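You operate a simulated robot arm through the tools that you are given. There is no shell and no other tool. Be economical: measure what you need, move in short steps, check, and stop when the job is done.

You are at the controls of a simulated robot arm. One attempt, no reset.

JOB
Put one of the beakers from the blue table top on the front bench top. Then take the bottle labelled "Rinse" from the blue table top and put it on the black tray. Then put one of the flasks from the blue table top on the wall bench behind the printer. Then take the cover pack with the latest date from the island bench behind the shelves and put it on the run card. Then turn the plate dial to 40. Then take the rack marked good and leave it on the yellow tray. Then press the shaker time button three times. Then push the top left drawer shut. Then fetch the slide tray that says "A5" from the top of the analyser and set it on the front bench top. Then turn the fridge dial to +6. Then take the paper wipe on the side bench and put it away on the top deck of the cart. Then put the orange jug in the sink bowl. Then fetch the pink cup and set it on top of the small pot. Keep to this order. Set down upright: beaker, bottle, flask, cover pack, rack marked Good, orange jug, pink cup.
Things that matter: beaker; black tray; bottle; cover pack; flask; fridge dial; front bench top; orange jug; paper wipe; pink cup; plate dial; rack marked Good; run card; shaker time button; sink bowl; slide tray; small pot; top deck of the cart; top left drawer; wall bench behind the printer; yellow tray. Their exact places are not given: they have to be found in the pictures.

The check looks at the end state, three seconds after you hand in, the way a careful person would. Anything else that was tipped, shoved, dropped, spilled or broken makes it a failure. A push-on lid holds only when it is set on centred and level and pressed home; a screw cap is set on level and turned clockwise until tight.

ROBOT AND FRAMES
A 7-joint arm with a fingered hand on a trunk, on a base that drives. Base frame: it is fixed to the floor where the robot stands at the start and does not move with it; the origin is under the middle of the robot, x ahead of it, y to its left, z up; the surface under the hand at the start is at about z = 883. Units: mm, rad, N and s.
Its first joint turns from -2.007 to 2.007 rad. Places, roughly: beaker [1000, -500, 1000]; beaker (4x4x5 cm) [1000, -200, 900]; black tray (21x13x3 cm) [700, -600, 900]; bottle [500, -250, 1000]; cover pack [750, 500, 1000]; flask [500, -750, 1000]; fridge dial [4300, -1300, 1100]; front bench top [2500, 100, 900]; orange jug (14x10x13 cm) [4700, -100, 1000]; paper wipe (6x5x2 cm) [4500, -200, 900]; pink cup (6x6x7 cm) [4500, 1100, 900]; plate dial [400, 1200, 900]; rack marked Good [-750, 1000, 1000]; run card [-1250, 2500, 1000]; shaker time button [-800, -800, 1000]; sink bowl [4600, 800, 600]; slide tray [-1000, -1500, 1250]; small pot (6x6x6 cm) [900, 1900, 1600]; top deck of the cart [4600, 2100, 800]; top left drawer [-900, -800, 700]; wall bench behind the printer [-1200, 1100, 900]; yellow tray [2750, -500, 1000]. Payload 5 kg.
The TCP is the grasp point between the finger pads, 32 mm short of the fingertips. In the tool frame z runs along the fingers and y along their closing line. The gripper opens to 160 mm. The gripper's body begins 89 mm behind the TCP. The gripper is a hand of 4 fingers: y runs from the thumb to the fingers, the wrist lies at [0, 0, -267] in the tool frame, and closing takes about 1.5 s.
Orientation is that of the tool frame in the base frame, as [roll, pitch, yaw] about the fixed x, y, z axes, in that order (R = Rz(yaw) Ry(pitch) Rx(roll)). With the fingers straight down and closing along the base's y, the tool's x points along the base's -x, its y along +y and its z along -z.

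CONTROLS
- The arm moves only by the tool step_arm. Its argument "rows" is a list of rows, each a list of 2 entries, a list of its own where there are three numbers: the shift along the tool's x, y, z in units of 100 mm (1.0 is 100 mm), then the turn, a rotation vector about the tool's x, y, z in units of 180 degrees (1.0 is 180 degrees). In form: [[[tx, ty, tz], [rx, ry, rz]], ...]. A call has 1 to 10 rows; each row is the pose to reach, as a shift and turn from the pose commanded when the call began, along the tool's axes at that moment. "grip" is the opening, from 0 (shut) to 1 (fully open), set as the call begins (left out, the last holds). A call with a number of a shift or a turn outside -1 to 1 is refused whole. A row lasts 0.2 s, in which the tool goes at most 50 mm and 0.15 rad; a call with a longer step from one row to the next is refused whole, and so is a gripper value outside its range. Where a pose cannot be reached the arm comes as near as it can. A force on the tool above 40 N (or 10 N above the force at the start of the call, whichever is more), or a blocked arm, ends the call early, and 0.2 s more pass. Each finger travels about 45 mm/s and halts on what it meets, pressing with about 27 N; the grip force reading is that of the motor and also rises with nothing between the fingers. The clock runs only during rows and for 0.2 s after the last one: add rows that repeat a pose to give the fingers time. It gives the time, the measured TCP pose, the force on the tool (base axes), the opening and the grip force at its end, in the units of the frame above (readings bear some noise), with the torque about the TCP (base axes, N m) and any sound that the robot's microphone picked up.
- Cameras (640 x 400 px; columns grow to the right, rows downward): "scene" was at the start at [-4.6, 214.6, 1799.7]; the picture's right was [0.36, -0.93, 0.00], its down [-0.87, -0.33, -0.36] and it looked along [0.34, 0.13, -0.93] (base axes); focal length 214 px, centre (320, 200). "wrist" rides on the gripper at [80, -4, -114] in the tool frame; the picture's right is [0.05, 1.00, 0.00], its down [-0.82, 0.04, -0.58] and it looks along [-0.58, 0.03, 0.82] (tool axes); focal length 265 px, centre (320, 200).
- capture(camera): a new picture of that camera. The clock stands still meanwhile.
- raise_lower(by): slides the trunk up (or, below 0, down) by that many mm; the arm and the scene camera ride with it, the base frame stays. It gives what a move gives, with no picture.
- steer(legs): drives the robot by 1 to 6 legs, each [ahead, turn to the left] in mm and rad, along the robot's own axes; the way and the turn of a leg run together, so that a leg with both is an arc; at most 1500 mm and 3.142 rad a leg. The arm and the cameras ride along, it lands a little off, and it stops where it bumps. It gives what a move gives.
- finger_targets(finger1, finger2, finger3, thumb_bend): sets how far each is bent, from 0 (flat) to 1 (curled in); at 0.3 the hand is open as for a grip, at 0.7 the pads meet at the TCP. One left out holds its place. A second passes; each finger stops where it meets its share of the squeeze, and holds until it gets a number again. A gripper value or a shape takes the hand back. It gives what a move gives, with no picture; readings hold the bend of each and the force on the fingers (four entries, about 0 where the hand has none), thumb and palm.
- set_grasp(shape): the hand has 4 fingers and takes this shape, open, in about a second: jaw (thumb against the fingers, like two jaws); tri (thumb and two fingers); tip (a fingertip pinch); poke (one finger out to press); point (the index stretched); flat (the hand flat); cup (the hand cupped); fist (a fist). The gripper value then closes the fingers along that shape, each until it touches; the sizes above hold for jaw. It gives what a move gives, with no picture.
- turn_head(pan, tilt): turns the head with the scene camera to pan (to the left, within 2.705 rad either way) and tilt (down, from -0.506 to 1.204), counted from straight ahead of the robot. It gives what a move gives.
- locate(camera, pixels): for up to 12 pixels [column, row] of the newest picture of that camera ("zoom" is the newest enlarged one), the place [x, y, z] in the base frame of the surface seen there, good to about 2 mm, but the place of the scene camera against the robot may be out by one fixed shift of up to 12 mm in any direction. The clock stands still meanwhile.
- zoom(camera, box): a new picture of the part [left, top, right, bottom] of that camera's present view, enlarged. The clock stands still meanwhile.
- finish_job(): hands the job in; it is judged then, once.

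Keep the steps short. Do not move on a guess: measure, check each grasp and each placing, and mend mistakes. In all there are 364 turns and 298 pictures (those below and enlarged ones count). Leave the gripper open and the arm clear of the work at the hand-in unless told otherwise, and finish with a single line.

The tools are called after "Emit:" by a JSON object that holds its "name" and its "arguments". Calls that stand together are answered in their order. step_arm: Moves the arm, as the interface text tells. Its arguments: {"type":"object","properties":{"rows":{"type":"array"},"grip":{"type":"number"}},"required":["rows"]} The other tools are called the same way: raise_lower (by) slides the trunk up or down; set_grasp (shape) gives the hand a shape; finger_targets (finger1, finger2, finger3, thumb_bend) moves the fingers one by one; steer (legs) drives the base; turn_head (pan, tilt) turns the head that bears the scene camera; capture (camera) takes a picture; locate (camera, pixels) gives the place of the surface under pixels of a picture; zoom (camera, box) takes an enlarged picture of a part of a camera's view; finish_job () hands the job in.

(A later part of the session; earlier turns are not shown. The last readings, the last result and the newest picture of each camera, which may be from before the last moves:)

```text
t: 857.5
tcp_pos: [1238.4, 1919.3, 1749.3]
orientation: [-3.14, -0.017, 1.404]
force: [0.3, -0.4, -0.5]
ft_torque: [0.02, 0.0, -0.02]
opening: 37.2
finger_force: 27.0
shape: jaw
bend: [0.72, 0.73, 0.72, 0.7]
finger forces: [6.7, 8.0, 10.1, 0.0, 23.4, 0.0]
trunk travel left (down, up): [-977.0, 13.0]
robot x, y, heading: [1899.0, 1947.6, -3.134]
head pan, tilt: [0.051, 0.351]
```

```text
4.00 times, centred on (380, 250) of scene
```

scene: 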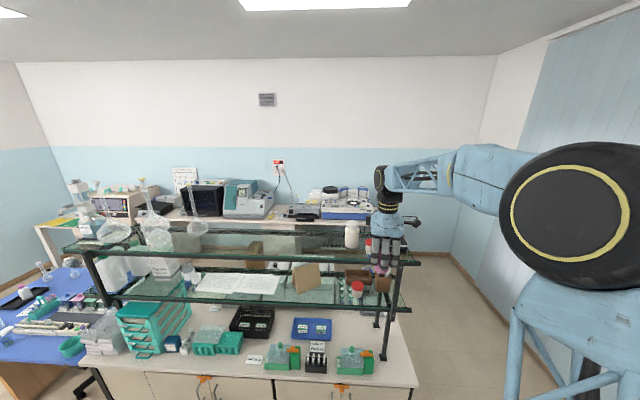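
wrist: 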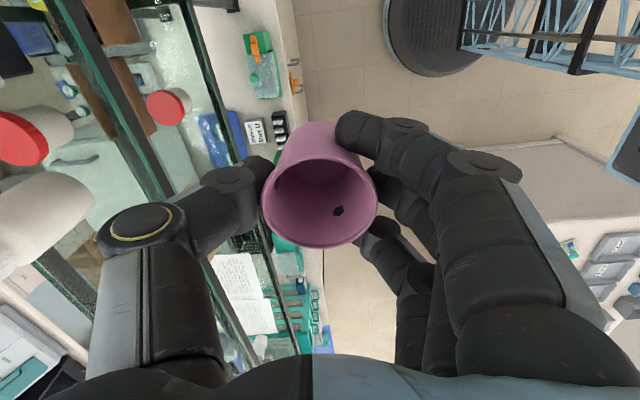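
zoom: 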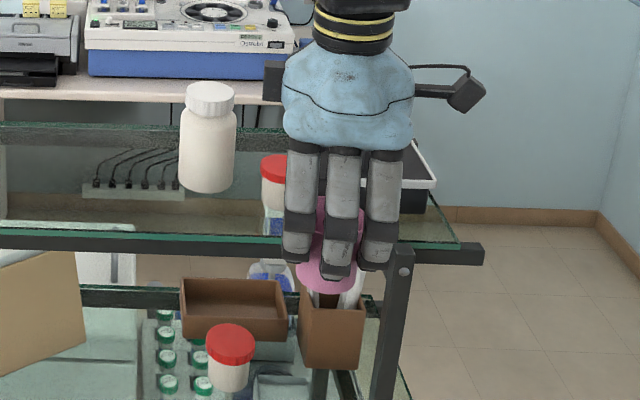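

Two red-lid pots: the one on the top shelf (lid z 1628, ≈(943, 1926)) matches. Drive ahead 230 mm and measure again.

Emit:
{"name": "steer", "arguments": {"legs": [[230, -0.007]]}}

Emit:
{"name": "capture", "arguments": {"camera": "wrist"}}

Emit:
{"name": "zoom", "arguments": {"camera": "wrist", "box": [140, 60, 420, 260]}}

```text
t: 859.2
tcp_pos: [1009.3, 1923.4, 1748.2]
orientation: [-3.14, -0.014, 1.397]
force: [-1.4, -0.6, 0.1]
ft_torque: [-0.02, -0.05, 0.02]
opening: 37.2
finger_force: 27.3
shape: jaw
bend: [0.72, 0.73, 0.72, 0.7]
finger forces: [6.6, 8.0, 10.1, 0.0, 23.5, 0.0]
trunk travel left (down, up): [-977.0, 13.0]
robot x, y, heading: [1672.5, 1946.3, 3.141]
head pan, tilt: [0.051, 0.351]
```

```text
47 pictures are left
```

wrist: 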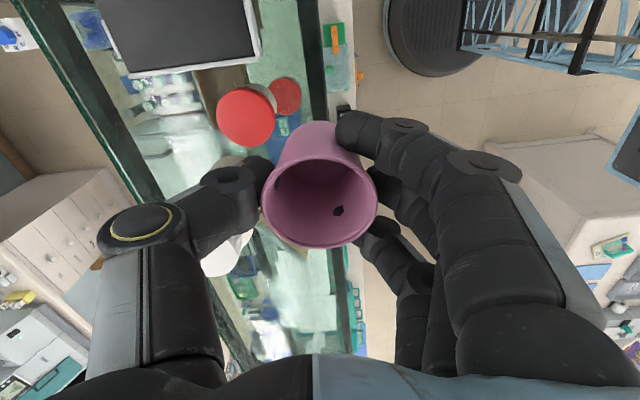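

```text
2.00 times, centred on (280, 160) of wrist
```

zoom: 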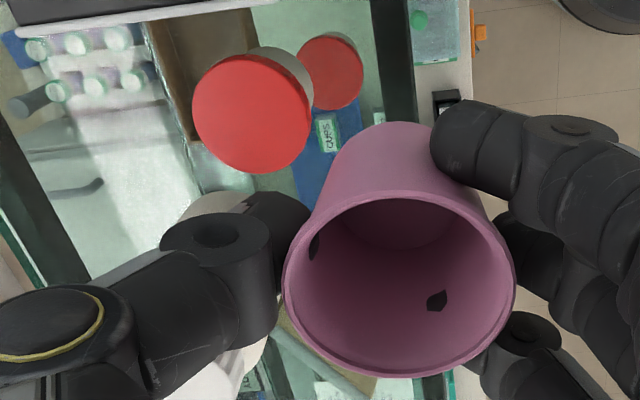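

Emit:
{"name": "locate", "arguments": {"camera": "zoom", "pixels": [[252, 114], [195, 110], [308, 118], [250, 60], [255, 168], [290, 265], [511, 285], [400, 195], [395, 373], [400, 220], [370, 130], [430, 128]]}}

```text
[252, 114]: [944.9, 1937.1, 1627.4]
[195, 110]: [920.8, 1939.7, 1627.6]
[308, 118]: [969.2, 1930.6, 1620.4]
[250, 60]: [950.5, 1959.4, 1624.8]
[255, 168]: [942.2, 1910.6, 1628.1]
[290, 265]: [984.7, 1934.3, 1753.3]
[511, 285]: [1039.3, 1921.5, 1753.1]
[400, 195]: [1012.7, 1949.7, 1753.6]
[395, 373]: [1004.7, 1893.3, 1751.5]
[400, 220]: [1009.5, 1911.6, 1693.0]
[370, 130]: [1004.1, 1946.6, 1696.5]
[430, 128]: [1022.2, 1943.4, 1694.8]
```

Lid centre (945, 1935, 1627.5); cup centre (1011, 1922), level. Shift over it.

Emit:
{"name": "step_arm", "arguments": {"rows": [[[0.005, -0.35, 0], [0, 0, 0]], [[0.014, -0.673, 0], [0, 0, 0]], [[0.014, -0.673, 0], [0, 0, 0]]]}}

Emit:
{"name": "capture", "arguments": {"camera": "wrist"}}

Emit:
{"name": "locate", "arguments": {"camera": "wrist", "pixels": [[340, 50], [330, 58], [300, 65], [266, 190], [377, 200], [320, 158], [320, 246], [320, 112], [290, 115]]}}

```text
t: 860.0
tcp_pos: [947.6, 1937.3, 1750.4]
orientation: [-3.138, -0.014, 1.401]
force: [0.6, 0.9, -0.5]
ft_torque: [-0.01, 0.07, -0.04]
opening: 37.4
finger_force: 27.2
shape: jaw
bend: [0.72, 0.73, 0.72, 0.7]
finger forces: [6.8, 8.0, 10.2, 0.1, 23.4, 0.0]
trunk travel left (down, up): [-977.0, 13.0]
robot x, y, heading: [1673.0, 1952.5, 3.145]
head pan, tilt: [0.051, 0.351]
```

```text
45 pictures are left
```

wrist: 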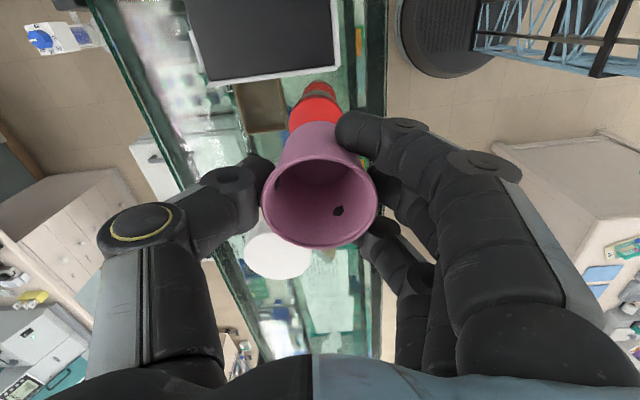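

```text
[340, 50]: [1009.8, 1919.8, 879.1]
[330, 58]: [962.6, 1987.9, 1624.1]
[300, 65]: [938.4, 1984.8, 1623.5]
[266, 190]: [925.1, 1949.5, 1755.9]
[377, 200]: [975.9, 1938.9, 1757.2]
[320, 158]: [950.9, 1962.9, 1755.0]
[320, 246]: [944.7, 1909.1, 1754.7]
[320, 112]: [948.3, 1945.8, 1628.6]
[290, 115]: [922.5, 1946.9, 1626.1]
```

Emit:
{"name": "step_arm", "arguments": {"rows": [[[0, -0.04, 0], [0, 0, 0]], [[0, -0.04, 0], [0, 0, 0]]]}}

Emit:
{"name": "raise_lower", "arguments": {"by": -52}}

Emit:
{"name": "capture", "arguments": {"camera": "wrist"}}

Emit:
{"name": "zoom", "arguments": {"camera": "scene", "box": [250, 160, 370, 260]}}

```text
t: 860.6
tcp_pos: [942.2, 1937.1, 1750.2]
orientation: [-3.139, -0.014, 1.398]
force: [0.4, -0.3, 0.5]
ft_torque: [0.0, -0.03, 0.01]
opening: 37.1
finger_force: 27.3
shape: jaw
bend: [0.72, 0.73, 0.72, 0.7]
finger forces: [6.8, 7.9, 10.1, 0.0, 23.5, 0.0]
trunk travel left (down, up): [-977.0, 13.0]
robot x, y, heading: [1673.0, 1950.7, 3.135]
head pan, tilt: [0.051, 0.351]
```

```text
t: 861.5
tcp_pos: [942.1, 1939.4, 1698.0]
orientation: [-3.141, -0.014, 1.399]
force: [0.3, -0.8, 0.0]
ft_torque: [0.0, 0.01, -0.02]
opening: 37.4
finger_force: 27.7
shape: jaw
bend: [0.72, 0.73, 0.72, 0.7]
finger forces: [6.7, 8.0, 10.2, 0.0, 23.5, 0.0]
trunk travel left (down, up): [-925.0, 65.0]
robot x, y, heading: [1674.9, 1949.8, 3.137]
head pan, tilt: [0.051, 0.351]
```

```text
44 pictures are left
```

wrist: 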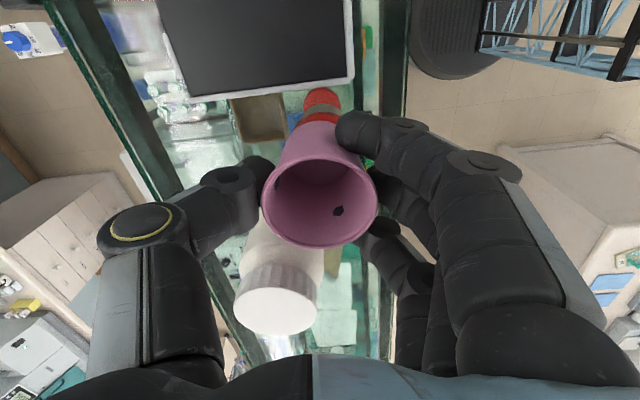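

```text
4.00 times, centred on (310, 210) of scene
```

zoom: 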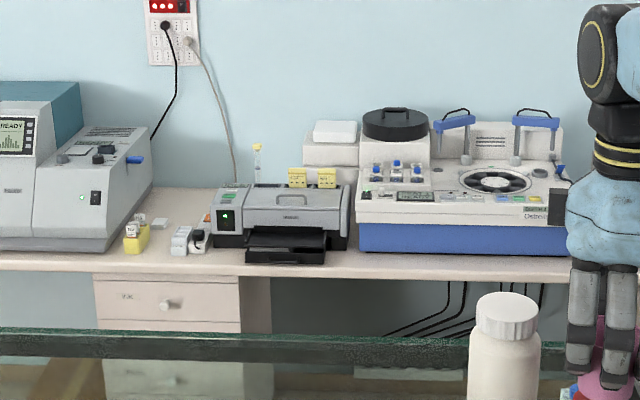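

Emit:
{"name": "zoom", "arguments": {"camera": "scene", "box": [360, 220, 440, 280]}}

Emit:
{"name": "locate", "arguments": {"camera": "zoom", "pixels": [[320, 200], [300, 160], [340, 160]]}}

```text
6.67 times, centred on (400, 250) of scene
```

zoom: 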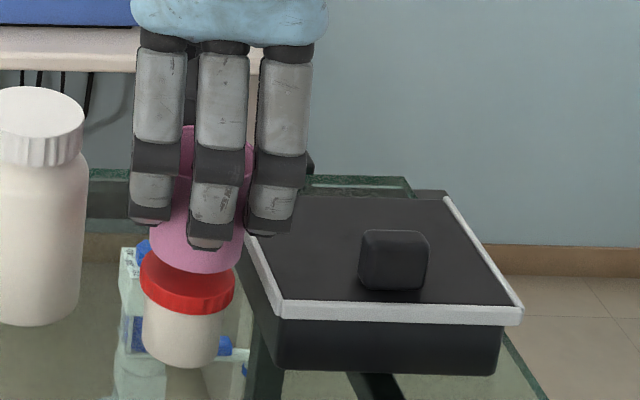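

```text
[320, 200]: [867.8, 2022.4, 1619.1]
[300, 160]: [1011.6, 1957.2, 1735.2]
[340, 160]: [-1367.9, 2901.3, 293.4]
```

Cup sits right above the lid. Lower gently to contact.

Emit:
{"name": "step_arm", "arguments": {"rows": [[[0, 0, 0.03], [0, 0, 0]], [[0, 0, 0.05], [0, 0, 0]], [[0, 0, 0.07], [0, 0, 0]], [[0, 0, 0.085], [0, 0, 0]], [[0, 0, 0.095], [0, 0, 0]]]}}

```text
t: 862.7
tcp_pos: [942.3, 1939.4, 1688.8]
orientation: [-3.14, -0.014, 1.398]
force: [-0.3, 0.3, -0.2]
ft_torque: [-0.02, 0.02, -0.01]
opening: 37.0
finger_force: 27.3
shape: jaw
bend: [0.72, 0.73, 0.72, 0.7]
finger forces: [6.9, 8.0, 10.3, 0.1, 23.5, 0.1]
trunk travel left (down, up): [-925.0, 65.0]
robot x, y, heading: [1675.5, 1951.1, 3.143]
head pan, tilt: [0.051, 0.351]
```

Emit:
{"name": "step_arm", "arguments": {"rows": [[[-0.025, 0, 0.0], [0, 0, 0]], [[-0.025, 0, 0.01], [0, 0, 0]], [[-0.025, 0, 0.02], [0, 0, 0]], [[-0.025, 0, 0.03], [0, 0, 0]]]}}

```text
t: 863.7
tcp_pos: [941.4, 1936.5, 1684.7]
orientation: [-3.139, -0.013, 1.397]
force: [0.2, 0.1, -0.2]
ft_torque: [0.03, 0.05, 0.0]
opening: 37.2
finger_force: 27.5
shape: jaw
bend: [0.72, 0.73, 0.72, 0.7]
finger forces: [6.8, 8.1, 10.4, 0.1, 23.5, 0.0]
trunk travel left (down, up): [-925.0, 65.0]
robot x, y, heading: [1674.0, 1950.1, 3.135]
head pan, tilt: [0.051, 0.351]
```

Emit:
{"name": "step_arm", "arguments": {"rows": [[[0, 0.01, 0.01], [0, 0, 0]], [[0, 0.02, 0.02], [0, 0, 0]], [[0, 0.02, 0.03], [0, 0, 0]]]}}

Emit:
{"name": "zoom", "arguments": {"camera": "scene", "box": [360, 220, 440, 280]}}

```text
t: 864.5
tcp_pos: [943.6, 1936.4, 1685.2]
orientation: [-3.138, -0.011, 1.397]
force: [-2.2, -0.6, 18.4]
ft_torque: [-0.03, 0.29, 0.04]
opening: 37.6
finger_force: 26.7
shape: jaw
bend: [0.72, 0.73, 0.72, 0.71]
finger forces: [7.8, 9.4, 11.7, 0.0, 29.0, 0.0]
trunk travel left (down, up): [-925.0, 65.0]
robot x, y, heading: [1671.4, 1947.8, 3.144]
head pan, tilt: [0.051, 0.351]
```

```text
6.67 times, centred on (400, 250) of scene
```

zoom: 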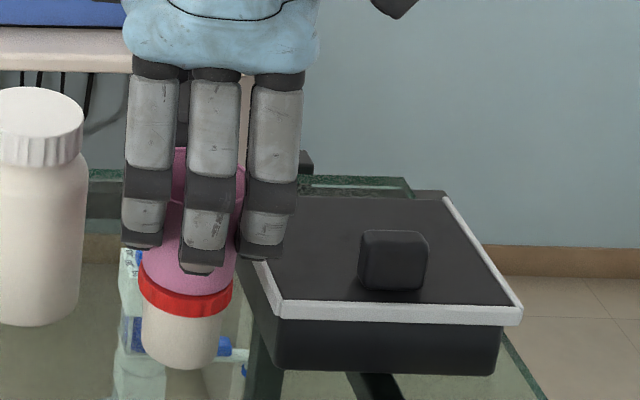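

Contact; the cup sits centred on the lid. Ease off 3 mm, open, rise.

Emit:
{"name": "step_arm", "arguments": {"rows": [[[0, 0, -0.015], [0, 0, 0]], [[0, 0, -0.025], [0, 0, 0]], [[0, 0, -0.025], [0, 0, 0]]]}}

Emit:
{"name": "step_arm", "arguments": {"rows": [[[0, 0, 0], [0, 0, 0]], [[0, 0, 0], [0, 0, 0]], [[0, 0, 0], [0, 0, 0]], [[0, 0, 0], [0, 0, 0]], [[0, 0, 0], [0, 0, 0]]], "grip": 0.46}}

Emit:
{"name": "capture", "arguments": {"camera": "wrist"}}

```text
t: 865.3
tcp_pos: [944.1, 1934.5, 1684.8]
orientation: [-3.14, -0.015, 1.399]
force: [-1.3, -0.8, 3.4]
ft_torque: [-0.04, 0.13, -0.01]
opening: 37.4
finger_force: 27.0
shape: jaw
bend: [0.72, 0.73, 0.72, 0.71]
finger forces: [8.1, 9.6, 11.8, 0.0, 27.8, 0.0]
trunk travel left (down, up): [-925.0, 65.0]
robot x, y, heading: [1673.8, 1946.7, 3.138]
head pan, tilt: [0.051, 0.351]
```

```text
t: 866.5
tcp_pos: [942.6, 1936.2, 1684.8]
orientation: [-3.14, -0.014, 1.398]
force: [0.1, -0.4, 0.3]
ft_torque: [-0.02, 0.0, -0.04]
opening: 72.9
finger_force: 0.0
shape: jaw
bend: [0.73, 0.73, 0.73, 0.7]
finger forces: [0.1, 0.0, 0.1, 0.0, 0.1, 0.1]
trunk travel left (down, up): [-925.0, 65.0]
robot x, y, heading: [1671.1, 1947.8, 3.141]
head pan, tilt: [0.051, 0.351]
```

```text
40 pictures are left
```

wrist: 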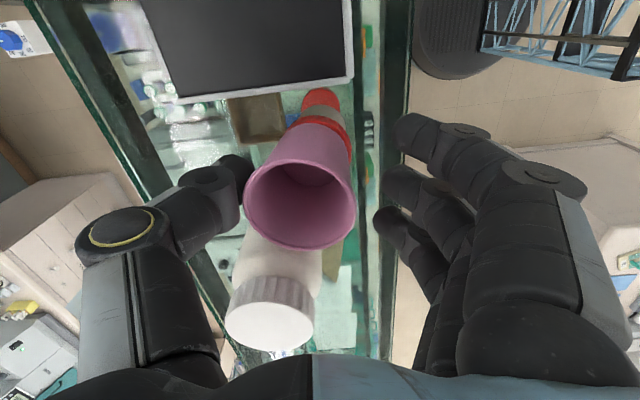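

Emit:
{"name": "locate", "arguments": {"camera": "wrist", "pixels": [[248, 195], [354, 195], [300, 158], [300, 245], [305, 170], [300, 112], [340, 130], [322, 108], [270, 140]]}}

Emit:
{"name": "zoom", "arguments": {"camera": "scene", "box": [360, 220, 440, 280]}}

```text
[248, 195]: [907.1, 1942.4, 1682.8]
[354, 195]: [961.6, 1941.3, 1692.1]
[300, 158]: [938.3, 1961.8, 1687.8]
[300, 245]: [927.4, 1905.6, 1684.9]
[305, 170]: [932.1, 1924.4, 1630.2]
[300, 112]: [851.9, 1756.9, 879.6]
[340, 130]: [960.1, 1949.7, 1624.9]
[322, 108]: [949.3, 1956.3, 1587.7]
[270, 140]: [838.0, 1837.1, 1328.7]
```

```text
6.67 times, centred on (400, 250) of scene
```

zoom: 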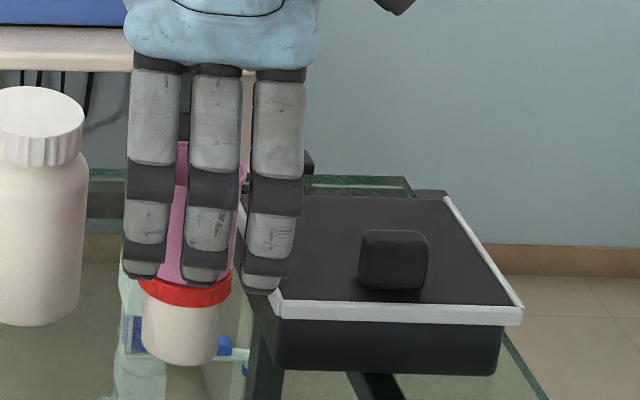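

The cup's rim is ~10° off level, leaning to the thumb (perhaps still rocking). Hold still a moment and look again.

Emit:
{"name": "step_arm", "arguments": {"rows": [[[0, 0, 0], [0, 0, 0]], [[0, 0, 0], [0, 0, 0]]]}}

Emit:
{"name": "capture", "arguments": {"camera": "wrist"}}

Emit:
{"name": "locate", "arguments": {"camera": "wrist", "pixels": [[248, 195], [352, 195], [300, 160], [300, 245], [250, 190], [300, 175], [320, 170], [330, 185]]}}

Emit:
{"name": "zoom", "arguments": {"camera": "wrist", "box": [220, 80, 400, 260]}}

```text
t: 867.1
tcp_pos: [943.9, 1935.1, 1685.0]
orientation: [-3.141, -0.014, 1.396]
force: [0.1, 0.3, -0.9]
ft_torque: [0.01, 0.0, 0.02]
opening: 73.1
finger_force: 0.0
shape: jaw
bend: [0.73, 0.73, 0.73, 0.7]
finger forces: [0.0, 0.0, 0.1, 0.0, 0.1, 0.0]
trunk travel left (down, up): [-925.0, 65.0]
robot x, y, heading: [1671.0, 1949.0, 3.137]
head pan, tilt: [0.051, 0.351]
```

```text
38 pictures are left
```

wrist: 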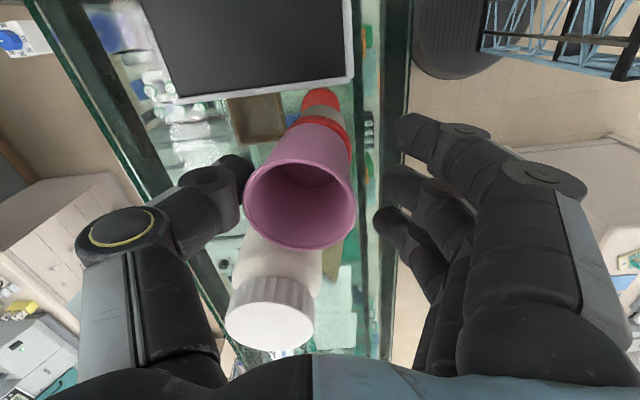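

```text
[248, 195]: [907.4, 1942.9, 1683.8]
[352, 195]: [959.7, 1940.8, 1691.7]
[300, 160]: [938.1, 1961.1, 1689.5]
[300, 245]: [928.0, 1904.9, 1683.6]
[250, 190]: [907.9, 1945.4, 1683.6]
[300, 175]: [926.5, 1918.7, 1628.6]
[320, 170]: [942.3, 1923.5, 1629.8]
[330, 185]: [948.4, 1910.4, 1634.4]
```

```text
2.22 times, centred on (310, 170) of wrist
```

zoom: 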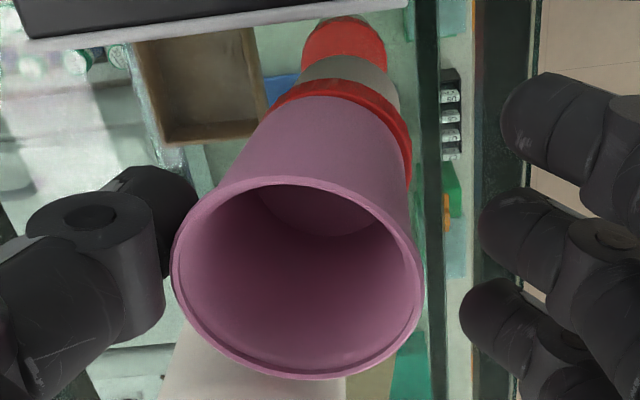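

The cup has slid ~10 mm toward the thumb and leans on it. Regrip, lift a little, and check.

Emit:
{"name": "step_arm", "arguments": {"rows": [[[0, 0, 0], [0, 0, 0]], [[0, 0, 0], [0, 0, 0]], [[0, 0, 0], [0, 0, 0]], [[0, 0, 0], [0, 0, 0]], [[0, 0, 0], [0, 0, 0]], [[0, 0, 0], [0, 0, 0]]], "grip": 0.1}}

Emit:
{"name": "step_arm", "arguments": {"rows": [[[0, 0, -0.1], [0, 0, 0]], [[0, 0, -0.2], [0, 0, 0]]]}}

Emit:
{"name": "capture", "arguments": {"camera": "wrist"}}

Emit:
{"name": "locate", "arguments": {"camera": "wrist", "pixels": [[266, 195], [375, 195], [320, 158], [320, 246], [320, 180], [310, 115], [340, 120], [325, 105], [300, 112]]}}

```text
t: 868.5
tcp_pos: [944.0, 1936.9, 1685.0]
orientation: [-3.14, -0.014, 1.398]
force: [0.1, 0.2, 0.6]
ft_torque: [0.01, 0.04, -0.03]
opening: 33.9
finger_force: 27.4
shape: jaw
bend: [0.68, 0.73, 0.73, 0.71]
finger forces: [0.0, 10.3, 12.1, 0.1, 22.6, 0.0]
trunk travel left (down, up): [-925.0, 65.0]
robot x, y, heading: [1671.0, 1946.8, 3.143]
head pan, tilt: [0.051, 0.351]
```

```text
t: 869.1
tcp_pos: [941.9, 1937.7, 1705.3]
orientation: [-3.139, -0.012, 1.399]
force: [-0.7, -0.5, 0.1]
ft_torque: [0.02, 0.01, -0.01]
opening: 33.9
finger_force: 27.1
shape: jaw
bend: [0.68, 0.73, 0.73, 0.71]
finger forces: [0.0, 10.2, 12.1, 0.0, 22.6, 0.1]
trunk travel left (down, up): [-925.0, 65.0]
robot x, y, heading: [1671.6, 1950.8, 3.138]
head pan, tilt: [0.051, 0.351]
```

```text
36 pictures are left
```

wrist: 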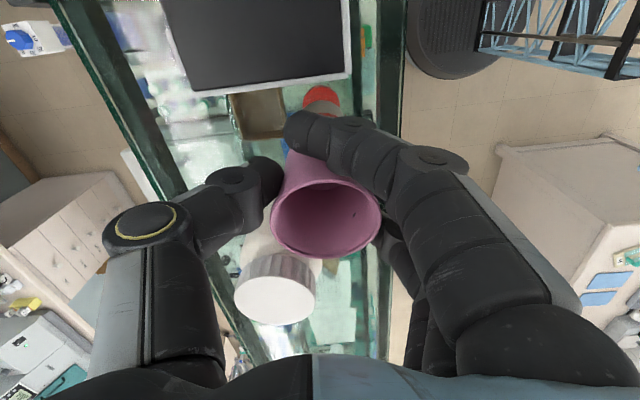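

```text
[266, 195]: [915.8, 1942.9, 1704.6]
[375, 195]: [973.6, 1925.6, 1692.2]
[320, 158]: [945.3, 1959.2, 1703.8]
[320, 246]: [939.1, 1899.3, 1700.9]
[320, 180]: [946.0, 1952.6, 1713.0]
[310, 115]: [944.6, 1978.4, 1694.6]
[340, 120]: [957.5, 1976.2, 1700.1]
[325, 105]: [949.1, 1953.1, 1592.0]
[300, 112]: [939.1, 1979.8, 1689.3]
```

The cup is held but leaning ~13° toward −y. Level it by tilting the hand about its closing axis, then measure.

Emit:
{"name": "step_arm", "arguments": {"rows": [[[0, 0, -0.05], [0, -0.035, 0]], [[0, 0, -0.1], [0, -0.07, 0]], [[0, 0, -0.1], [0, -0.07, 0]]]}}

Emit:
{"name": "capture", "arguments": {"camera": "wrist"}}

Emit:
{"name": "locate", "arguments": {"camera": "wrist", "pixels": [[272, 210], [380, 210], [325, 181], [325, 258], [325, 195], [290, 185], [365, 190], [320, 215], [300, 250], [350, 250]]}}

Emit:
{"name": "zoom", "arguments": {"camera": "wrist", "box": [220, 80, 420, 270]}}

```text
t: 869.9
tcp_pos: [943.3, 1935.6, 1714.0]
orientation: [-3.138, 0.208, 1.398]
force: [0.2, 0.5, -0.4]
ft_torque: [0.04, 0.03, 0.01]
opening: 33.9
finger_force: 26.6
shape: jaw
bend: [0.68, 0.73, 0.73, 0.71]
finger forces: [0.1, 10.3, 12.2, 0.1, 22.6, 0.1]
trunk travel left (down, up): [-925.0, 65.0]
robot x, y, heading: [1671.0, 1947.6, 3.14]
head pan, tilt: [0.051, 0.351]
```

```text
35 pictures are left
```

wrist: 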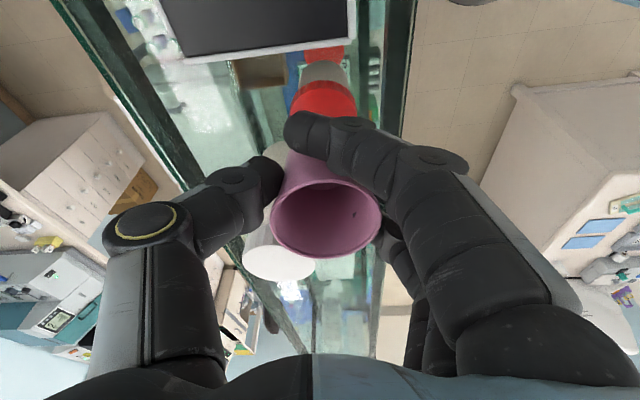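

```text
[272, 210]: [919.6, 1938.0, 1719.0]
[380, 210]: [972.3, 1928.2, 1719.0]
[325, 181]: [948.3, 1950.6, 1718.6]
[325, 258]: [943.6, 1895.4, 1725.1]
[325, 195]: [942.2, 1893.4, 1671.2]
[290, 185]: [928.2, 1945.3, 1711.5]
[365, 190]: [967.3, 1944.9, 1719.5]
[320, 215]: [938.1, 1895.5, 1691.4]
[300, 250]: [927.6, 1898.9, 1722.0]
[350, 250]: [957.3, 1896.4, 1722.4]
```

```text
2.11 times, centred on (320, 175) of wrist
```

zoom: 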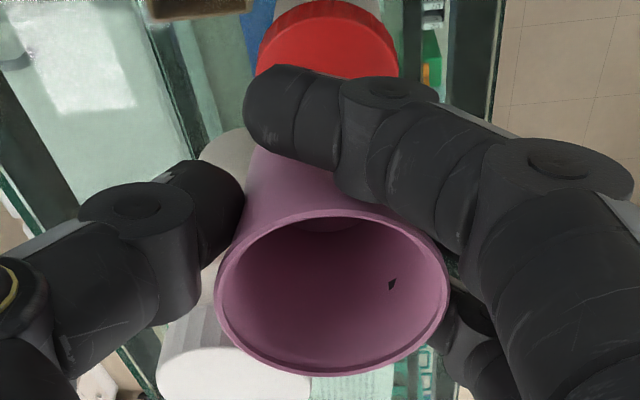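

Emit:
{"name": "locate", "arguments": {"camera": "wrist", "pixels": [[325, 100], [295, 98], [354, 98], [325, 84], [325, 110], [310, 105], [345, 90], [323, 65]]}}

```text
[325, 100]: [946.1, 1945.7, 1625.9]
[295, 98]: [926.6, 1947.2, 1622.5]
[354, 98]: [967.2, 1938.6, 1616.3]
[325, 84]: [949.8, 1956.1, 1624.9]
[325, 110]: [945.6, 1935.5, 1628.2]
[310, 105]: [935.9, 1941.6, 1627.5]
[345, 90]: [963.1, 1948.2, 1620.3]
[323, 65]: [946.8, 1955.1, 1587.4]
```

Pot is unmoved (lid centre (945, 1935)). Correct the tilt by 5°, shift +12 mm in y, and re-measure.

Emit:
{"name": "step_arm", "arguments": {"rows": [[[0.06, 0, 0], [0, 0.014, 0]], [[0.12, -0.005, 0], [0, 0.027, 0]], [[0.12, -0.005, 0], [0, 0.027, 0]]]}}

Emit:
{"name": "capture", "arguments": {"camera": "wrist"}}

Emit:
{"name": "locate", "arguments": {"camera": "wrist", "pixels": [[272, 210], [380, 210], [325, 181], [325, 256], [365, 188], [300, 248], [350, 248], [290, 187]]}}

```text
t: 870.7
tcp_pos: [945.2, 1946.4, 1712.8]
orientation: [3.141, 0.122, 1.398]
force: [-0.7, -0.7, -0.3]
ft_torque: [0.0, 0.01, 0.0]
opening: 33.8
finger_force: 26.7
shape: jaw
bend: [0.68, 0.73, 0.73, 0.71]
finger forces: [0.1, 10.4, 12.2, 0.0, 22.6, 0.0]
trunk travel left (down, up): [-925.0, 65.0]
robot x, y, heading: [1670.9, 1947.4, 3.139]
head pan, tilt: [0.051, 0.351]
```

```text
33 pictures are left
```

wrist: 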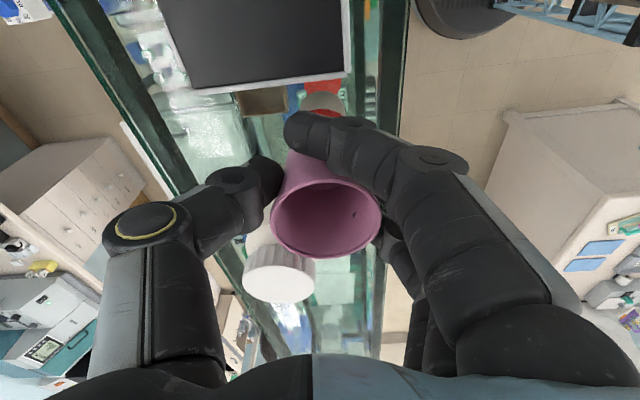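

```text
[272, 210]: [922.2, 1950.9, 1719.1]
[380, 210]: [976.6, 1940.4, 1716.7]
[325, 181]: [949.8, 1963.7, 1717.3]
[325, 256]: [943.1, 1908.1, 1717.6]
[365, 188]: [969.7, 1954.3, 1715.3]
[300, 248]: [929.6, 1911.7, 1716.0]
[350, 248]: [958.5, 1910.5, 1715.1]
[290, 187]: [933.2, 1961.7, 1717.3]
```

Level now; rim centre (948.5, 1936). Trim −3 mm x and lower vertically with the trunk.

Emit:
{"name": "step_arm", "arguments": {"rows": [[[-0.01, -0.035, 0], [0, 0, 0]], [[-0.01, -0.035, 0], [0, 0, 0]]]}}

Emit:
{"name": "raise_lower", "arguments": {"by": -22}}

Emit:
{"name": "raise_lower", "arguments": {"by": -2}}

```text
t: 871.3
tcp_pos: [942.7, 1946.5, 1713.0]
orientation: [-3.14, 0.121, 1.4]
force: [-0.2, 0.7, -0.6]
ft_torque: [0.0, 0.02, 0.0]
opening: 33.8
finger_force: 27.5
shape: jaw
bend: [0.68, 0.73, 0.73, 0.71]
finger forces: [0.0, 10.3, 12.2, 0.0, 22.6, 0.0]
trunk travel left (down, up): [-925.0, 65.0]
robot x, y, heading: [1673.7, 1950.7, 3.139]
head pan, tilt: [0.051, 0.351]
```

```text
t: 872.0
tcp_pos: [941.7, 1947.4, 1690.4]
orientation: [-3.139, 0.123, 1.402]
force: [-0.2, -0.4, -0.4]
ft_torque: [0.02, 0.02, 0.0]
opening: 33.5
finger_force: 26.6
shape: jaw
bend: [0.68, 0.73, 0.73, 0.71]
finger forces: [0.1, 10.4, 12.3, 0.0, 22.5, 0.1]
trunk travel left (down, up): [-903.0, 87.0]
robot x, y, heading: [1672.4, 1945.3, 3.139]
head pan, tilt: [0.051, 0.351]
```

```text
t: 872.5
tcp_pos: [940.5, 1946.7, 1688.8]
orientation: [-3.14, 0.122, 1.4]
force: [-0.8, 0.3, -0.8]
ft_torque: [0.02, 0.01, 0.03]
opening: 33.9
finger_force: 26.4
shape: jaw
bend: [0.68, 0.73, 0.73, 0.71]
finger forces: [0.0, 10.4, 12.3, 0.1, 22.6, 0.0]
trunk travel left (down, up): [-901.0, 89.0]
robot x, y, heading: [1673.7, 1945.3, 3.14]
head pan, tilt: [0.051, 0.351]
```

Emit:
{"name": "raise_lower", "arguments": {"by": -2}}

Emit:
{"name": "raise_lower", "arguments": {"by": -1}}

```text
t: 873.0
tcp_pos: [941.7, 1947.1, 1686.5]
orientation: [-3.14, 0.121, 1.4]
force: [1.2, -0.4, 0.3]
ft_torque: [0.0, 0.0, -0.01]
opening: 34.0
finger_force: 26.4
shape: jaw
bend: [0.68, 0.73, 0.73, 0.71]
finger forces: [0.0, 10.4, 12.2, 0.0, 22.5, 0.0]
trunk travel left (down, up): [-899.0, 91.0]
robot x, y, heading: [1670.6, 1949.4, 3.143]
head pan, tilt: [0.051, 0.351]
```

```text
t: 873.5
tcp_pos: [941.0, 1946.0, 1686.5]
orientation: [-3.14, 0.121, 1.399]
force: [0.5, -0.1, -0.3]
ft_torque: [0.03, 0.0, -0.02]
opening: 33.8
finger_force: 27.0
shape: jaw
bend: [0.68, 0.73, 0.73, 0.71]
finger forces: [0.0, 10.7, 12.1, 0.0, 22.7, 0.1]
trunk travel left (down, up): [-898.0, 92.0]
robot x, y, heading: [1671.8, 1948.0, 3.137]
head pan, tilt: [0.051, 0.351]
```

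Emit:
{"name": "raise_lower", "arguments": {"by": -1}}

Emit:
{"name": "raise_lower", "arguments": {"by": -1}}

Emit:
{"name": "zoom", "arguments": {"camera": "scene", "box": [360, 220, 440, 280]}}

```text
t: 874.1
tcp_pos: [940.6, 1946.2, 1684.6]
orientation: [-3.14, 0.123, 1.398]
force: [0.9, 0.6, 1.6]
ft_torque: [0.06, -0.02, -0.03]
opening: 33.8
finger_force: 27.1
shape: jaw
bend: [0.68, 0.73, 0.73, 0.71]
finger forces: [0.0, 11.0, 12.1, 0.0, 22.8, 0.0]
trunk travel left (down, up): [-897.0, 93.0]
robot x, y, heading: [1675.2, 1945.9, 3.14]
head pan, tilt: [0.051, 0.351]
```

```text
t: 874.6
tcp_pos: [941.2, 1947.6, 1683.0]
orientation: [-3.137, 0.122, 1.4]
force: [0.5, 1.2, 3.2]
ft_torque: [0.07, -0.04, 0.0]
opening: 33.4
finger_force: 27.1
shape: jaw
bend: [0.68, 0.73, 0.73, 0.71]
finger forces: [0.1, 11.2, 12.0, 0.1, 22.9, 0.1]
trunk travel left (down, up): [-896.0, 94.0]
robot x, y, heading: [1675.0, 1952.1, 3.14]
head pan, tilt: [0.051, 0.351]
```

```text
6.67 times, centred on (400, 250) of scene
```

zoom: 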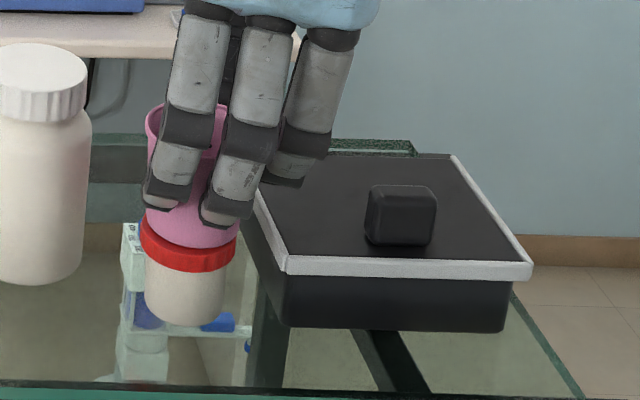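

Light contact (≈3.5 N), cup upright and centred. Open in small stages.

Emit:
{"name": "step_arm", "arguments": {"rows": [[[0, 0, 0], [0, 0, 0]], [[0, 0, 0], [0, 0, 0]]], "grip": 0.23}}

Emit:
{"name": "step_arm", "arguments": {"rows": [[[0, 0, 0], [0, 0, 0]], [[0, 0, 0], [0, 0, 0]]], "grip": 0.27}}

Emit:
{"name": "capture", "arguments": {"camera": "wrist"}}

Emit:
{"name": "locate", "arguments": {"camera": "wrist", "pixels": [[272, 210], [378, 210], [325, 183], [325, 254], [300, 248], [350, 248]]}}

```text
t: 875.2
tcp_pos: [941.2, 1946.9, 1683.5]
orientation: [-3.141, 0.121, 1.4]
force: [-0.7, 1.1, 1.0]
ft_torque: [-0.01, 0.0, 0.03]
opening: 38.0
finger_force: 0.0
shape: jaw
bend: [0.7, 0.73, 0.73, 0.7]
finger forces: [0.0, 1.0, 1.3, 0.0, 1.8, 0.0]
trunk travel left (down, up): [-896.0, 94.0]
robot x, y, heading: [1673.2, 1951.0, 3.142]
head pan, tilt: [0.051, 0.351]
```

```text
t: 875.8
tcp_pos: [941.8, 1948.0, 1683.7]
orientation: [-3.14, 0.123, 1.4]
force: [-0.1, 1.0, 1.9]
ft_torque: [0.03, 0.0, -0.01]
opening: 45.2
finger_force: 0.1
shape: jaw
bend: [0.73, 0.73, 0.73, 0.7]
finger forces: [0.0, 2.3, 0.4, 0.1, 2.7, 0.0]
trunk travel left (down, up): [-896.0, 94.0]
robot x, y, heading: [1671.5, 1947.0, 3.138]
head pan, tilt: [0.051, 0.351]
```

```text
31 pictures are left
```

wrist: 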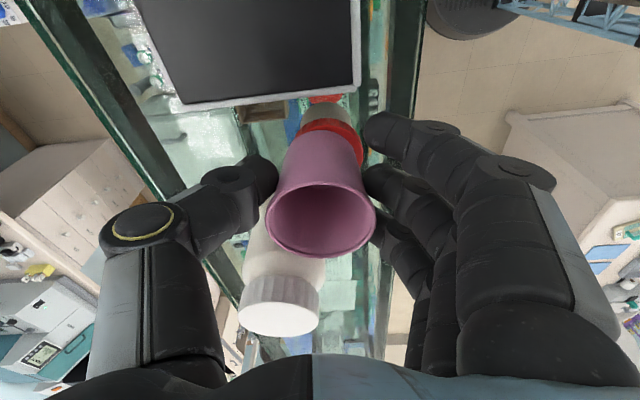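

```text
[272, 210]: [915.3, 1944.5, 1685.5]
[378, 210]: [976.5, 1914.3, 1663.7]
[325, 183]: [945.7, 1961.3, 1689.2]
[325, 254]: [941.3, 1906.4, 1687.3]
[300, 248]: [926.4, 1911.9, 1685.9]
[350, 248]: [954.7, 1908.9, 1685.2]
```

Emit:
{"name": "step_arm", "arguments": {"rows": [[[0, 0, 0], [0, 0, 0]], [[0, 0, 0], [0, 0, 0]]], "grip": 0.32}}

Emit:
{"name": "step_arm", "arguments": {"rows": [[[0, 0, 0], [0, 0, 0]], [[0, 0, 0], [0, 0, 0]]], "grip": 0.38}}

Emit:
{"name": "capture", "arguments": {"camera": "wrist"}}

Emit:
{"name": "locate", "arguments": {"camera": "wrist", "pixels": [[270, 210], [372, 210], [325, 185], [325, 254], [300, 248], [350, 248], [300, 190]]}}

```text
t: 876.4
tcp_pos: [942.1, 1947.1, 1684.5]
orientation: [-3.14, 0.123, 1.4]
force: [0.1, -0.8, 0.3]
ft_torque: [0.0, 0.0, 0.0]
opening: 50.7
finger_force: 0.1
shape: jaw
bend: [0.73, 0.73, 0.73, 0.7]
finger forces: [0.0, 0.1, 0.0, 0.1, 0.2, 0.1]
trunk travel left (down, up): [-896.0, 94.0]
robot x, y, heading: [1671.7, 1945.8, 3.137]
head pan, tilt: [0.051, 0.351]
```

```text
t: 877.0
tcp_pos: [940.5, 1947.8, 1683.2]
orientation: [-3.14, 0.122, 1.4]
force: [0.4, 0.0, -0.3]
ft_torque: [0.01, -0.01, 0.0]
opening: 60.2
finger_force: 0.0
shape: jaw
bend: [0.73, 0.73, 0.73, 0.7]
finger forces: [0.1, 0.0, 0.0, 0.0, 0.1, 0.0]
trunk travel left (down, up): [-896.0, 94.0]
robot x, y, heading: [1670.5, 1950.2, 3.139]
head pan, tilt: [0.051, 0.351]
```

```text
30 pictures are left
```

wrist: 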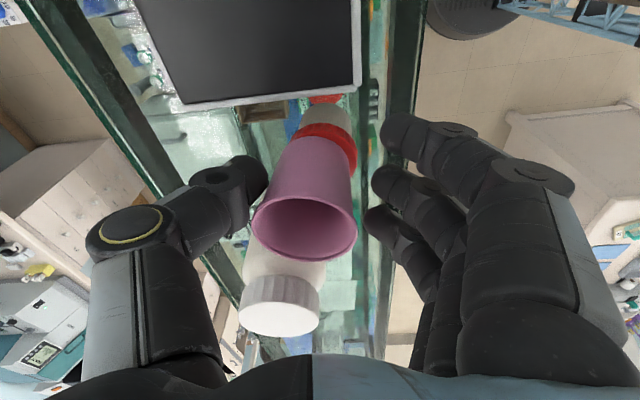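

```text
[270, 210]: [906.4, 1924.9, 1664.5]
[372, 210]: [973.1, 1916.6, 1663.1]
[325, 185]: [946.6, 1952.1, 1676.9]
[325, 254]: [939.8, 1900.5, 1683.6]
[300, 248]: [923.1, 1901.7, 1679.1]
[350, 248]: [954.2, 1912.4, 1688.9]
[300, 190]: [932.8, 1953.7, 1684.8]
```

Emit:
{"name": "zoom", "arguments": {"camera": "scene", "box": [360, 220, 440, 280]}}

Emit:
{"name": "zoom", "arguments": {"camera": "wrist", "box": [220, 90, 400, 270]}}

Emit:
{"name": "locate", "arguments": {"camera": "zoom", "pixels": [[345, 110], [375, 130], [330, 95], [300, 115], [395, 150], [330, 330], [250, 340], [400, 320]]}}

```text
6.67 times, centred on (400, 250) of scene
```

zoom: 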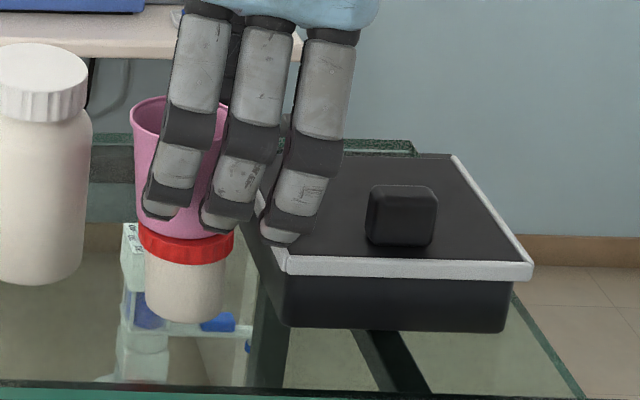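

```text
2.22 times, centred on (310, 180) of wrist
```

zoom: 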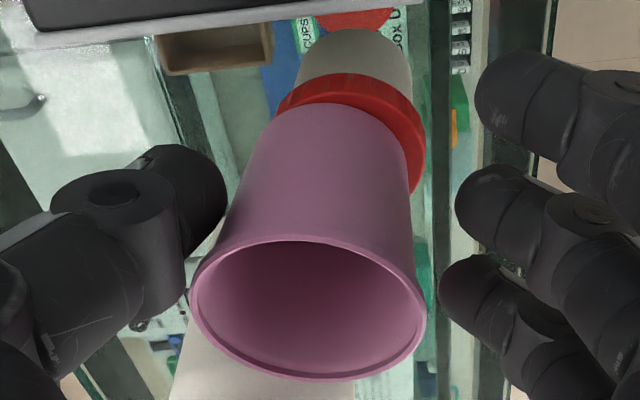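

```text
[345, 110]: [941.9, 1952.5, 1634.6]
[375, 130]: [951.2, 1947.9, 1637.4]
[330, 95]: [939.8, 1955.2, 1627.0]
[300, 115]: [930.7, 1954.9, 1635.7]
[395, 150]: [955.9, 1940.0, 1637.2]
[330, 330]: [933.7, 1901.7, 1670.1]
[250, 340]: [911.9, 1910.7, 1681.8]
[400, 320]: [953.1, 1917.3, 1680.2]
```

The cup leans toward the thumb because its base sits a little off the lid centre toward −x/−y. Re-close lightly, slide it (+5, +6) mm while supported, and look.

Emit:
{"name": "step_arm", "arguments": {"rows": [[[0, 0, 0], [0, 0, 0]], [[0, 0, 0], [0, 0, 0]], [[0, 0, 0], [0, 0, 0]]], "grip": 0.1}}

Emit:
{"name": "raise_lower", "arguments": {"by": 12}}

Emit:
{"name": "capture", "arguments": {"camera": "wrist"}}

Emit:
{"name": "locate", "arguments": {"camera": "wrist", "pixels": [[275, 210], [375, 210], [325, 183], [325, 254], [300, 248], [355, 246], [290, 190], [365, 192]]}}

```text
t: 877.8
tcp_pos: [941.3, 1947.8, 1683.3]
orientation: [-3.14, 0.121, 1.401]
force: [0.6, -0.1, 0.2]
ft_torque: [0.03, -0.01, 0.0]
opening: 35.5
finger_force: 0.0
shape: jaw
bend: [0.67, 0.73, 0.73, 0.7]
finger forces: [0.0, 0.8, 0.4, 0.1, 1.1, 0.0]
trunk travel left (down, up): [-896.0, 94.0]
robot x, y, heading: [1672.9, 1946.2, 3.138]
head pan, tilt: [0.051, 0.351]
```

```text
t: 878.4
tcp_pos: [941.6, 1946.9, 1695.1]
orientation: [-3.139, 0.121, 1.4]
force: [-0.1, 0.6, 0.1]
ft_torque: [0.0, 0.0, 0.0]
opening: 30.0
finger_force: 26.8
shape: jaw
bend: [0.68, 0.73, 0.73, 0.71]
finger forces: [0.1, 8.4, 12.0, 0.0, 20.7, 0.1]
trunk travel left (down, up): [-908.0, 82.0]
robot x, y, heading: [1672.5, 1947.7, 3.142]
head pan, tilt: [0.051, 0.351]
```

```text
27 pictures are left
```

wrist: 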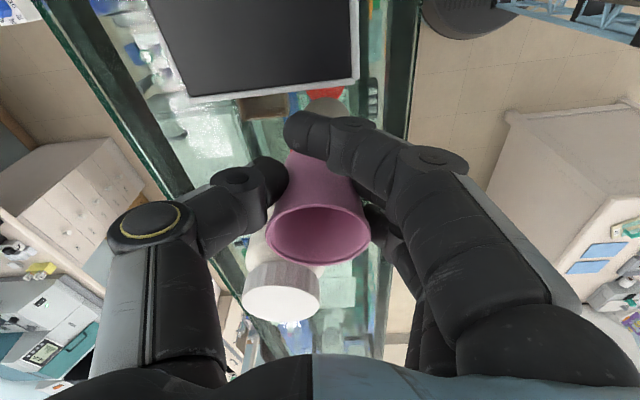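

```text
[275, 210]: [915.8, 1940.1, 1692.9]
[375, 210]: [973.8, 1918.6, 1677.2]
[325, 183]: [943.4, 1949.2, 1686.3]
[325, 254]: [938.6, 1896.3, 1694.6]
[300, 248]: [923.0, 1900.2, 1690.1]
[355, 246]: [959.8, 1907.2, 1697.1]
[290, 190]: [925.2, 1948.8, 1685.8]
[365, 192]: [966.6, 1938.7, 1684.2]
```

Emit:
{"name": "locate", "arguments": {"camera": "wrist", "pixels": [[268, 236], [369, 232], [318, 208], [318, 264], [280, 214], [355, 212], [280, 255], [355, 255]]}}

```text
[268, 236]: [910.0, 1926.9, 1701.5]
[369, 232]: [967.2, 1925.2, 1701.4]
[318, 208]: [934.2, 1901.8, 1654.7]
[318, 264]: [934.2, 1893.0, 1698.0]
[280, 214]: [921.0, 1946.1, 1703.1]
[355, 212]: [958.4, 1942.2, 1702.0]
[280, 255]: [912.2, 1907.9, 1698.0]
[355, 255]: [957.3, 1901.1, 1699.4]
```

Rim leans ~5° toward −y. Correct the tilt, and move to place the base at ≈(950, 1942), slightly past the lid centre on the other side.

Emit:
{"name": "step_arm", "arguments": {"rows": [[[0.1, 0.035, -0.03], [0, -0.01, 0]], [[0.215, 0.074, -0.06], [0, -0.022, 0]], [[0.215, 0.074, -0.06], [0, -0.022, 0]]]}}

Emit:
{"name": "capture", "arguments": {"camera": "wrist"}}

Emit:
{"name": "locate", "arguments": {"camera": "wrist", "pixels": [[268, 236], [369, 232], [318, 264], [280, 214], [355, 212], [280, 255], [355, 255], [318, 205]]}}

```text
t: 879.2
tcp_pos: [951.9, 1966.2, 1700.1]
orientation: [-3.139, 0.19, 1.399]
force: [0.1, -0.6, 0.7]
ft_torque: [0.05, -0.01, -0.01]
opening: 30.1
finger_force: 27.6
shape: jaw
bend: [0.68, 0.73, 0.73, 0.71]
finger forces: [0.0, 8.5, 12.0, 0.0, 20.6, 0.0]
trunk travel left (down, up): [-908.0, 82.0]
robot x, y, heading: [1672.1, 1950.2, 3.14]
head pan, tilt: [0.051, 0.351]
```

```text
26 pictures are left
```

wrist: 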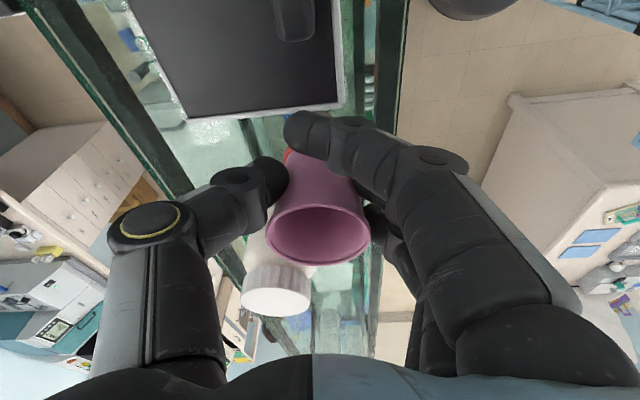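

```text
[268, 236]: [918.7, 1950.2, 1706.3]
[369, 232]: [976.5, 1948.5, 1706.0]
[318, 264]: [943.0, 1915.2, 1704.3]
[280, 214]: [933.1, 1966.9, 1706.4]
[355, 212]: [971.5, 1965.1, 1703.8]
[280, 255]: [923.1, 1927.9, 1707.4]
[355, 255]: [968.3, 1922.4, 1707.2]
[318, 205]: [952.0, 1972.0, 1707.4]
```

Emit:
{"name": "step_arm", "arguments": {"rows": [[[-0.045, 0, 0.0], [0, 0, 0]], [[-0.045, 0, 0.0], [0, 0, 0]]]}}

Emit:
{"name": "raise_lower", "arguments": {"by": -15}}

Emit:
{"name": "raise_lower", "arguments": {"by": -2}}

Emit:
{"name": "raise_lower", "arguments": {"by": -1}}

```text
t: 879.8
tcp_pos: [952.1, 1963.0, 1700.5]
orientation: [-3.139, 0.193, 1.399]
force: [0.1, 0.5, 0.0]
ft_torque: [0.0, -0.02, -0.01]
opening: 30.2
finger_force: 27.0
shape: jaw
bend: [0.68, 0.73, 0.73, 0.71]
finger forces: [0.0, 8.3, 12.0, 0.0, 20.5, 0.0]
trunk travel left (down, up): [-908.0, 82.0]
robot x, y, heading: [1672.7, 1946.0, 3.141]
head pan, tilt: [0.051, 0.351]
```

```text
t: 880.4
tcp_pos: [951.7, 1964.1, 1684.3]
orientation: [-3.14, 0.19, 1.399]
force: [0.1, -0.6, 0.6]
ft_torque: [0.01, -0.04, 0.02]
opening: 30.3
finger_force: 26.9
shape: jaw
bend: [0.68, 0.73, 0.73, 0.71]
finger forces: [0.0, 8.4, 12.1, 0.1, 20.7, 0.1]
trunk travel left (down, up): [-893.0, 97.0]
robot x, y, heading: [1674.0, 1947.3, 3.138]
head pan, tilt: [0.051, 0.351]
```

```text
t: 880.9
tcp_pos: [951.2, 1962.5, 1681.8]
orientation: [-3.141, 0.19, 1.4]
force: [0.7, 1.0, -0.2]
ft_torque: [0.03, -0.01, 0.0]
opening: 30.3
finger_force: 26.8
shape: jaw
bend: [0.68, 0.73, 0.73, 0.71]
finger forces: [0.1, 9.0, 12.2, 0.0, 20.8, 0.1]
trunk travel left (down, up): [-891.0, 99.0]
robot x, y, heading: [1671.2, 1948.0, 3.141]
head pan, tilt: [0.051, 0.351]
```

```text
t: 881.4
tcp_pos: [951.0, 1962.8, 1682.2]
orientation: [-3.14, 0.189, 1.401]
force: [-0.1, -0.1, 0.8]
ft_torque: [0.02, -0.02, -0.01]
opening: 30.2
finger_force: 27.1
shape: jaw
bend: [0.68, 0.73, 0.73, 0.71]
finger forces: [0.0, 8.9, 12.3, 0.0, 20.7, 0.0]
trunk travel left (down, up): [-890.0, 100.0]
robot x, y, heading: [1671.6, 1951.2, 3.141]
head pan, tilt: [0.051, 0.351]
```

Emit:
{"name": "raise_lower", "arguments": {"by": -1}}

Emit:
{"name": "raise_lower", "arguments": {"by": -1}}

```text
t: 881.9
tcp_pos: [951.2, 1964.6, 1681.9]
orientation: [-3.138, 0.191, 1.4]
force: [0.5, 0.5, 6.3]
ft_torque: [-0.07, 0.0, 0.0]
opening: 30.0
finger_force: 27.1
shape: jaw
bend: [0.68, 0.73, 0.73, 0.71]
finger forces: [0.0, 9.3, 12.8, 0.0, 21.8, 0.0]
trunk travel left (down, up): [-889.0, 101.0]
robot x, y, heading: [1674.3, 1945.6, 3.144]
head pan, tilt: [0.051, 0.351]
```

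```text
t: 882.5
tcp_pos: [951.7, 1963.9, 1679.8]
orientation: [-3.139, 0.191, 1.4]
force: [1.0, 1.5, 12.0]
ft_torque: [-0.2, 0.0, -0.03]
opening: 30.4
finger_force: 27.0
shape: jaw
bend: [0.68, 0.73, 0.73, 0.71]
finger forces: [0.0, 10.1, 13.0, 0.0, 23.0, 0.1]
trunk travel left (down, up): [-888.0, 102.0]
robot x, y, heading: [1671.8, 1953.8, 3.142]
head pan, tilt: [0.051, 0.351]
```

Emit:
{"name": "raise_lower", "arguments": {"by": 1.5}}

Emit:
{"name": "step_arm", "arguments": {"rows": [[[0, 0, 0], [0, 0, 0]], [[0, 0, 0], [0, 0, 0]], [[0, 0, 0], [0, 0, 0]]], "grip": 0.26}}

Emit:
{"name": "step_arm", "arguments": {"rows": [[[0, 0, 0], [0, 0, 0]], [[0, 0, 0], [0, 0, 0]]], "grip": 0.34}}

Emit:
{"name": "capture", "arguments": {"camera": "wrist"}}

Emit:
{"name": "zoom", "arguments": {"camera": "scene", "box": [360, 220, 440, 280]}}

```text
t: 883.0
tcp_pos: [952.5, 1963.2, 1682.3]
orientation: [-3.139, 0.193, 1.4]
force: [0.1, 0.9, 5.4]
ft_torque: [-0.08, 0.0, 0.01]
opening: 30.2
finger_force: 27.1
shape: jaw
bend: [0.68, 0.73, 0.73, 0.71]
finger forces: [0.0, 9.7, 13.1, 0.0, 22.5, 0.0]
trunk travel left (down, up): [-890.0, 100.0]
robot x, y, heading: [1669.5, 1949.3, 3.14]
head pan, tilt: [0.051, 0.351]
```

```text
t: 883.8
tcp_pos: [951.4, 1963.0, 1680.7]
orientation: [-3.14, 0.19, 1.398]
force: [-0.4, 1.2, 0.4]
ft_torque: [0.01, 0.01, -0.03]
opening: 42.1
finger_force: 0.0
shape: jaw
bend: [0.73, 0.73, 0.73, 0.7]
finger forces: [0.0, 0.0, 1.1, 0.0, 1.3, 0.0]
trunk travel left (down, up): [-890.0, 100.0]
robot x, y, heading: [1668.9, 1951.0, 3.137]
head pan, tilt: [0.051, 0.351]
```

```text
t: 884.4
tcp_pos: [950.9, 1963.2, 1680.6]
orientation: [-3.139, 0.19, 1.399]
force: [-0.5, -0.3, -0.2]
ft_torque: [0.0, 0.02, 0.01]
opening: 53.9
finger_force: 0.0
shape: jaw
bend: [0.73, 0.73, 0.73, 0.7]
finger forces: [0.0, 0.0, 0.0, 0.1, 0.1, 0.0]
trunk travel left (down, up): [-890.0, 100.0]
robot x, y, heading: [1674.4, 1951.6, 3.141]
head pan, tilt: [0.051, 0.351]
```

```text
25 pictures are left
```

wrist: 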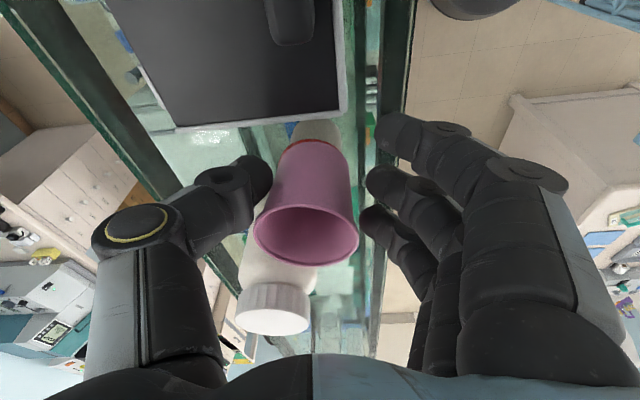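

```text
6.67 times, centred on (400, 250) of scene
```

zoom: 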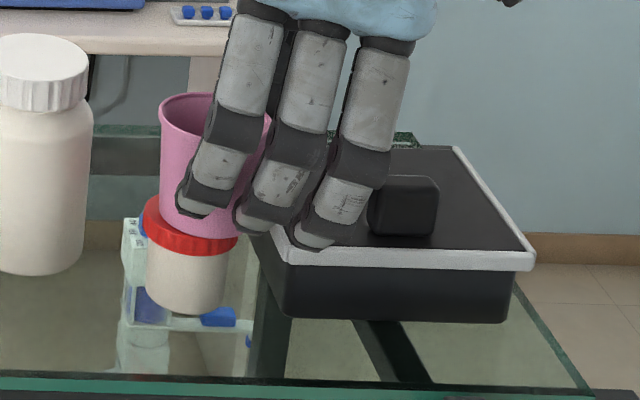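

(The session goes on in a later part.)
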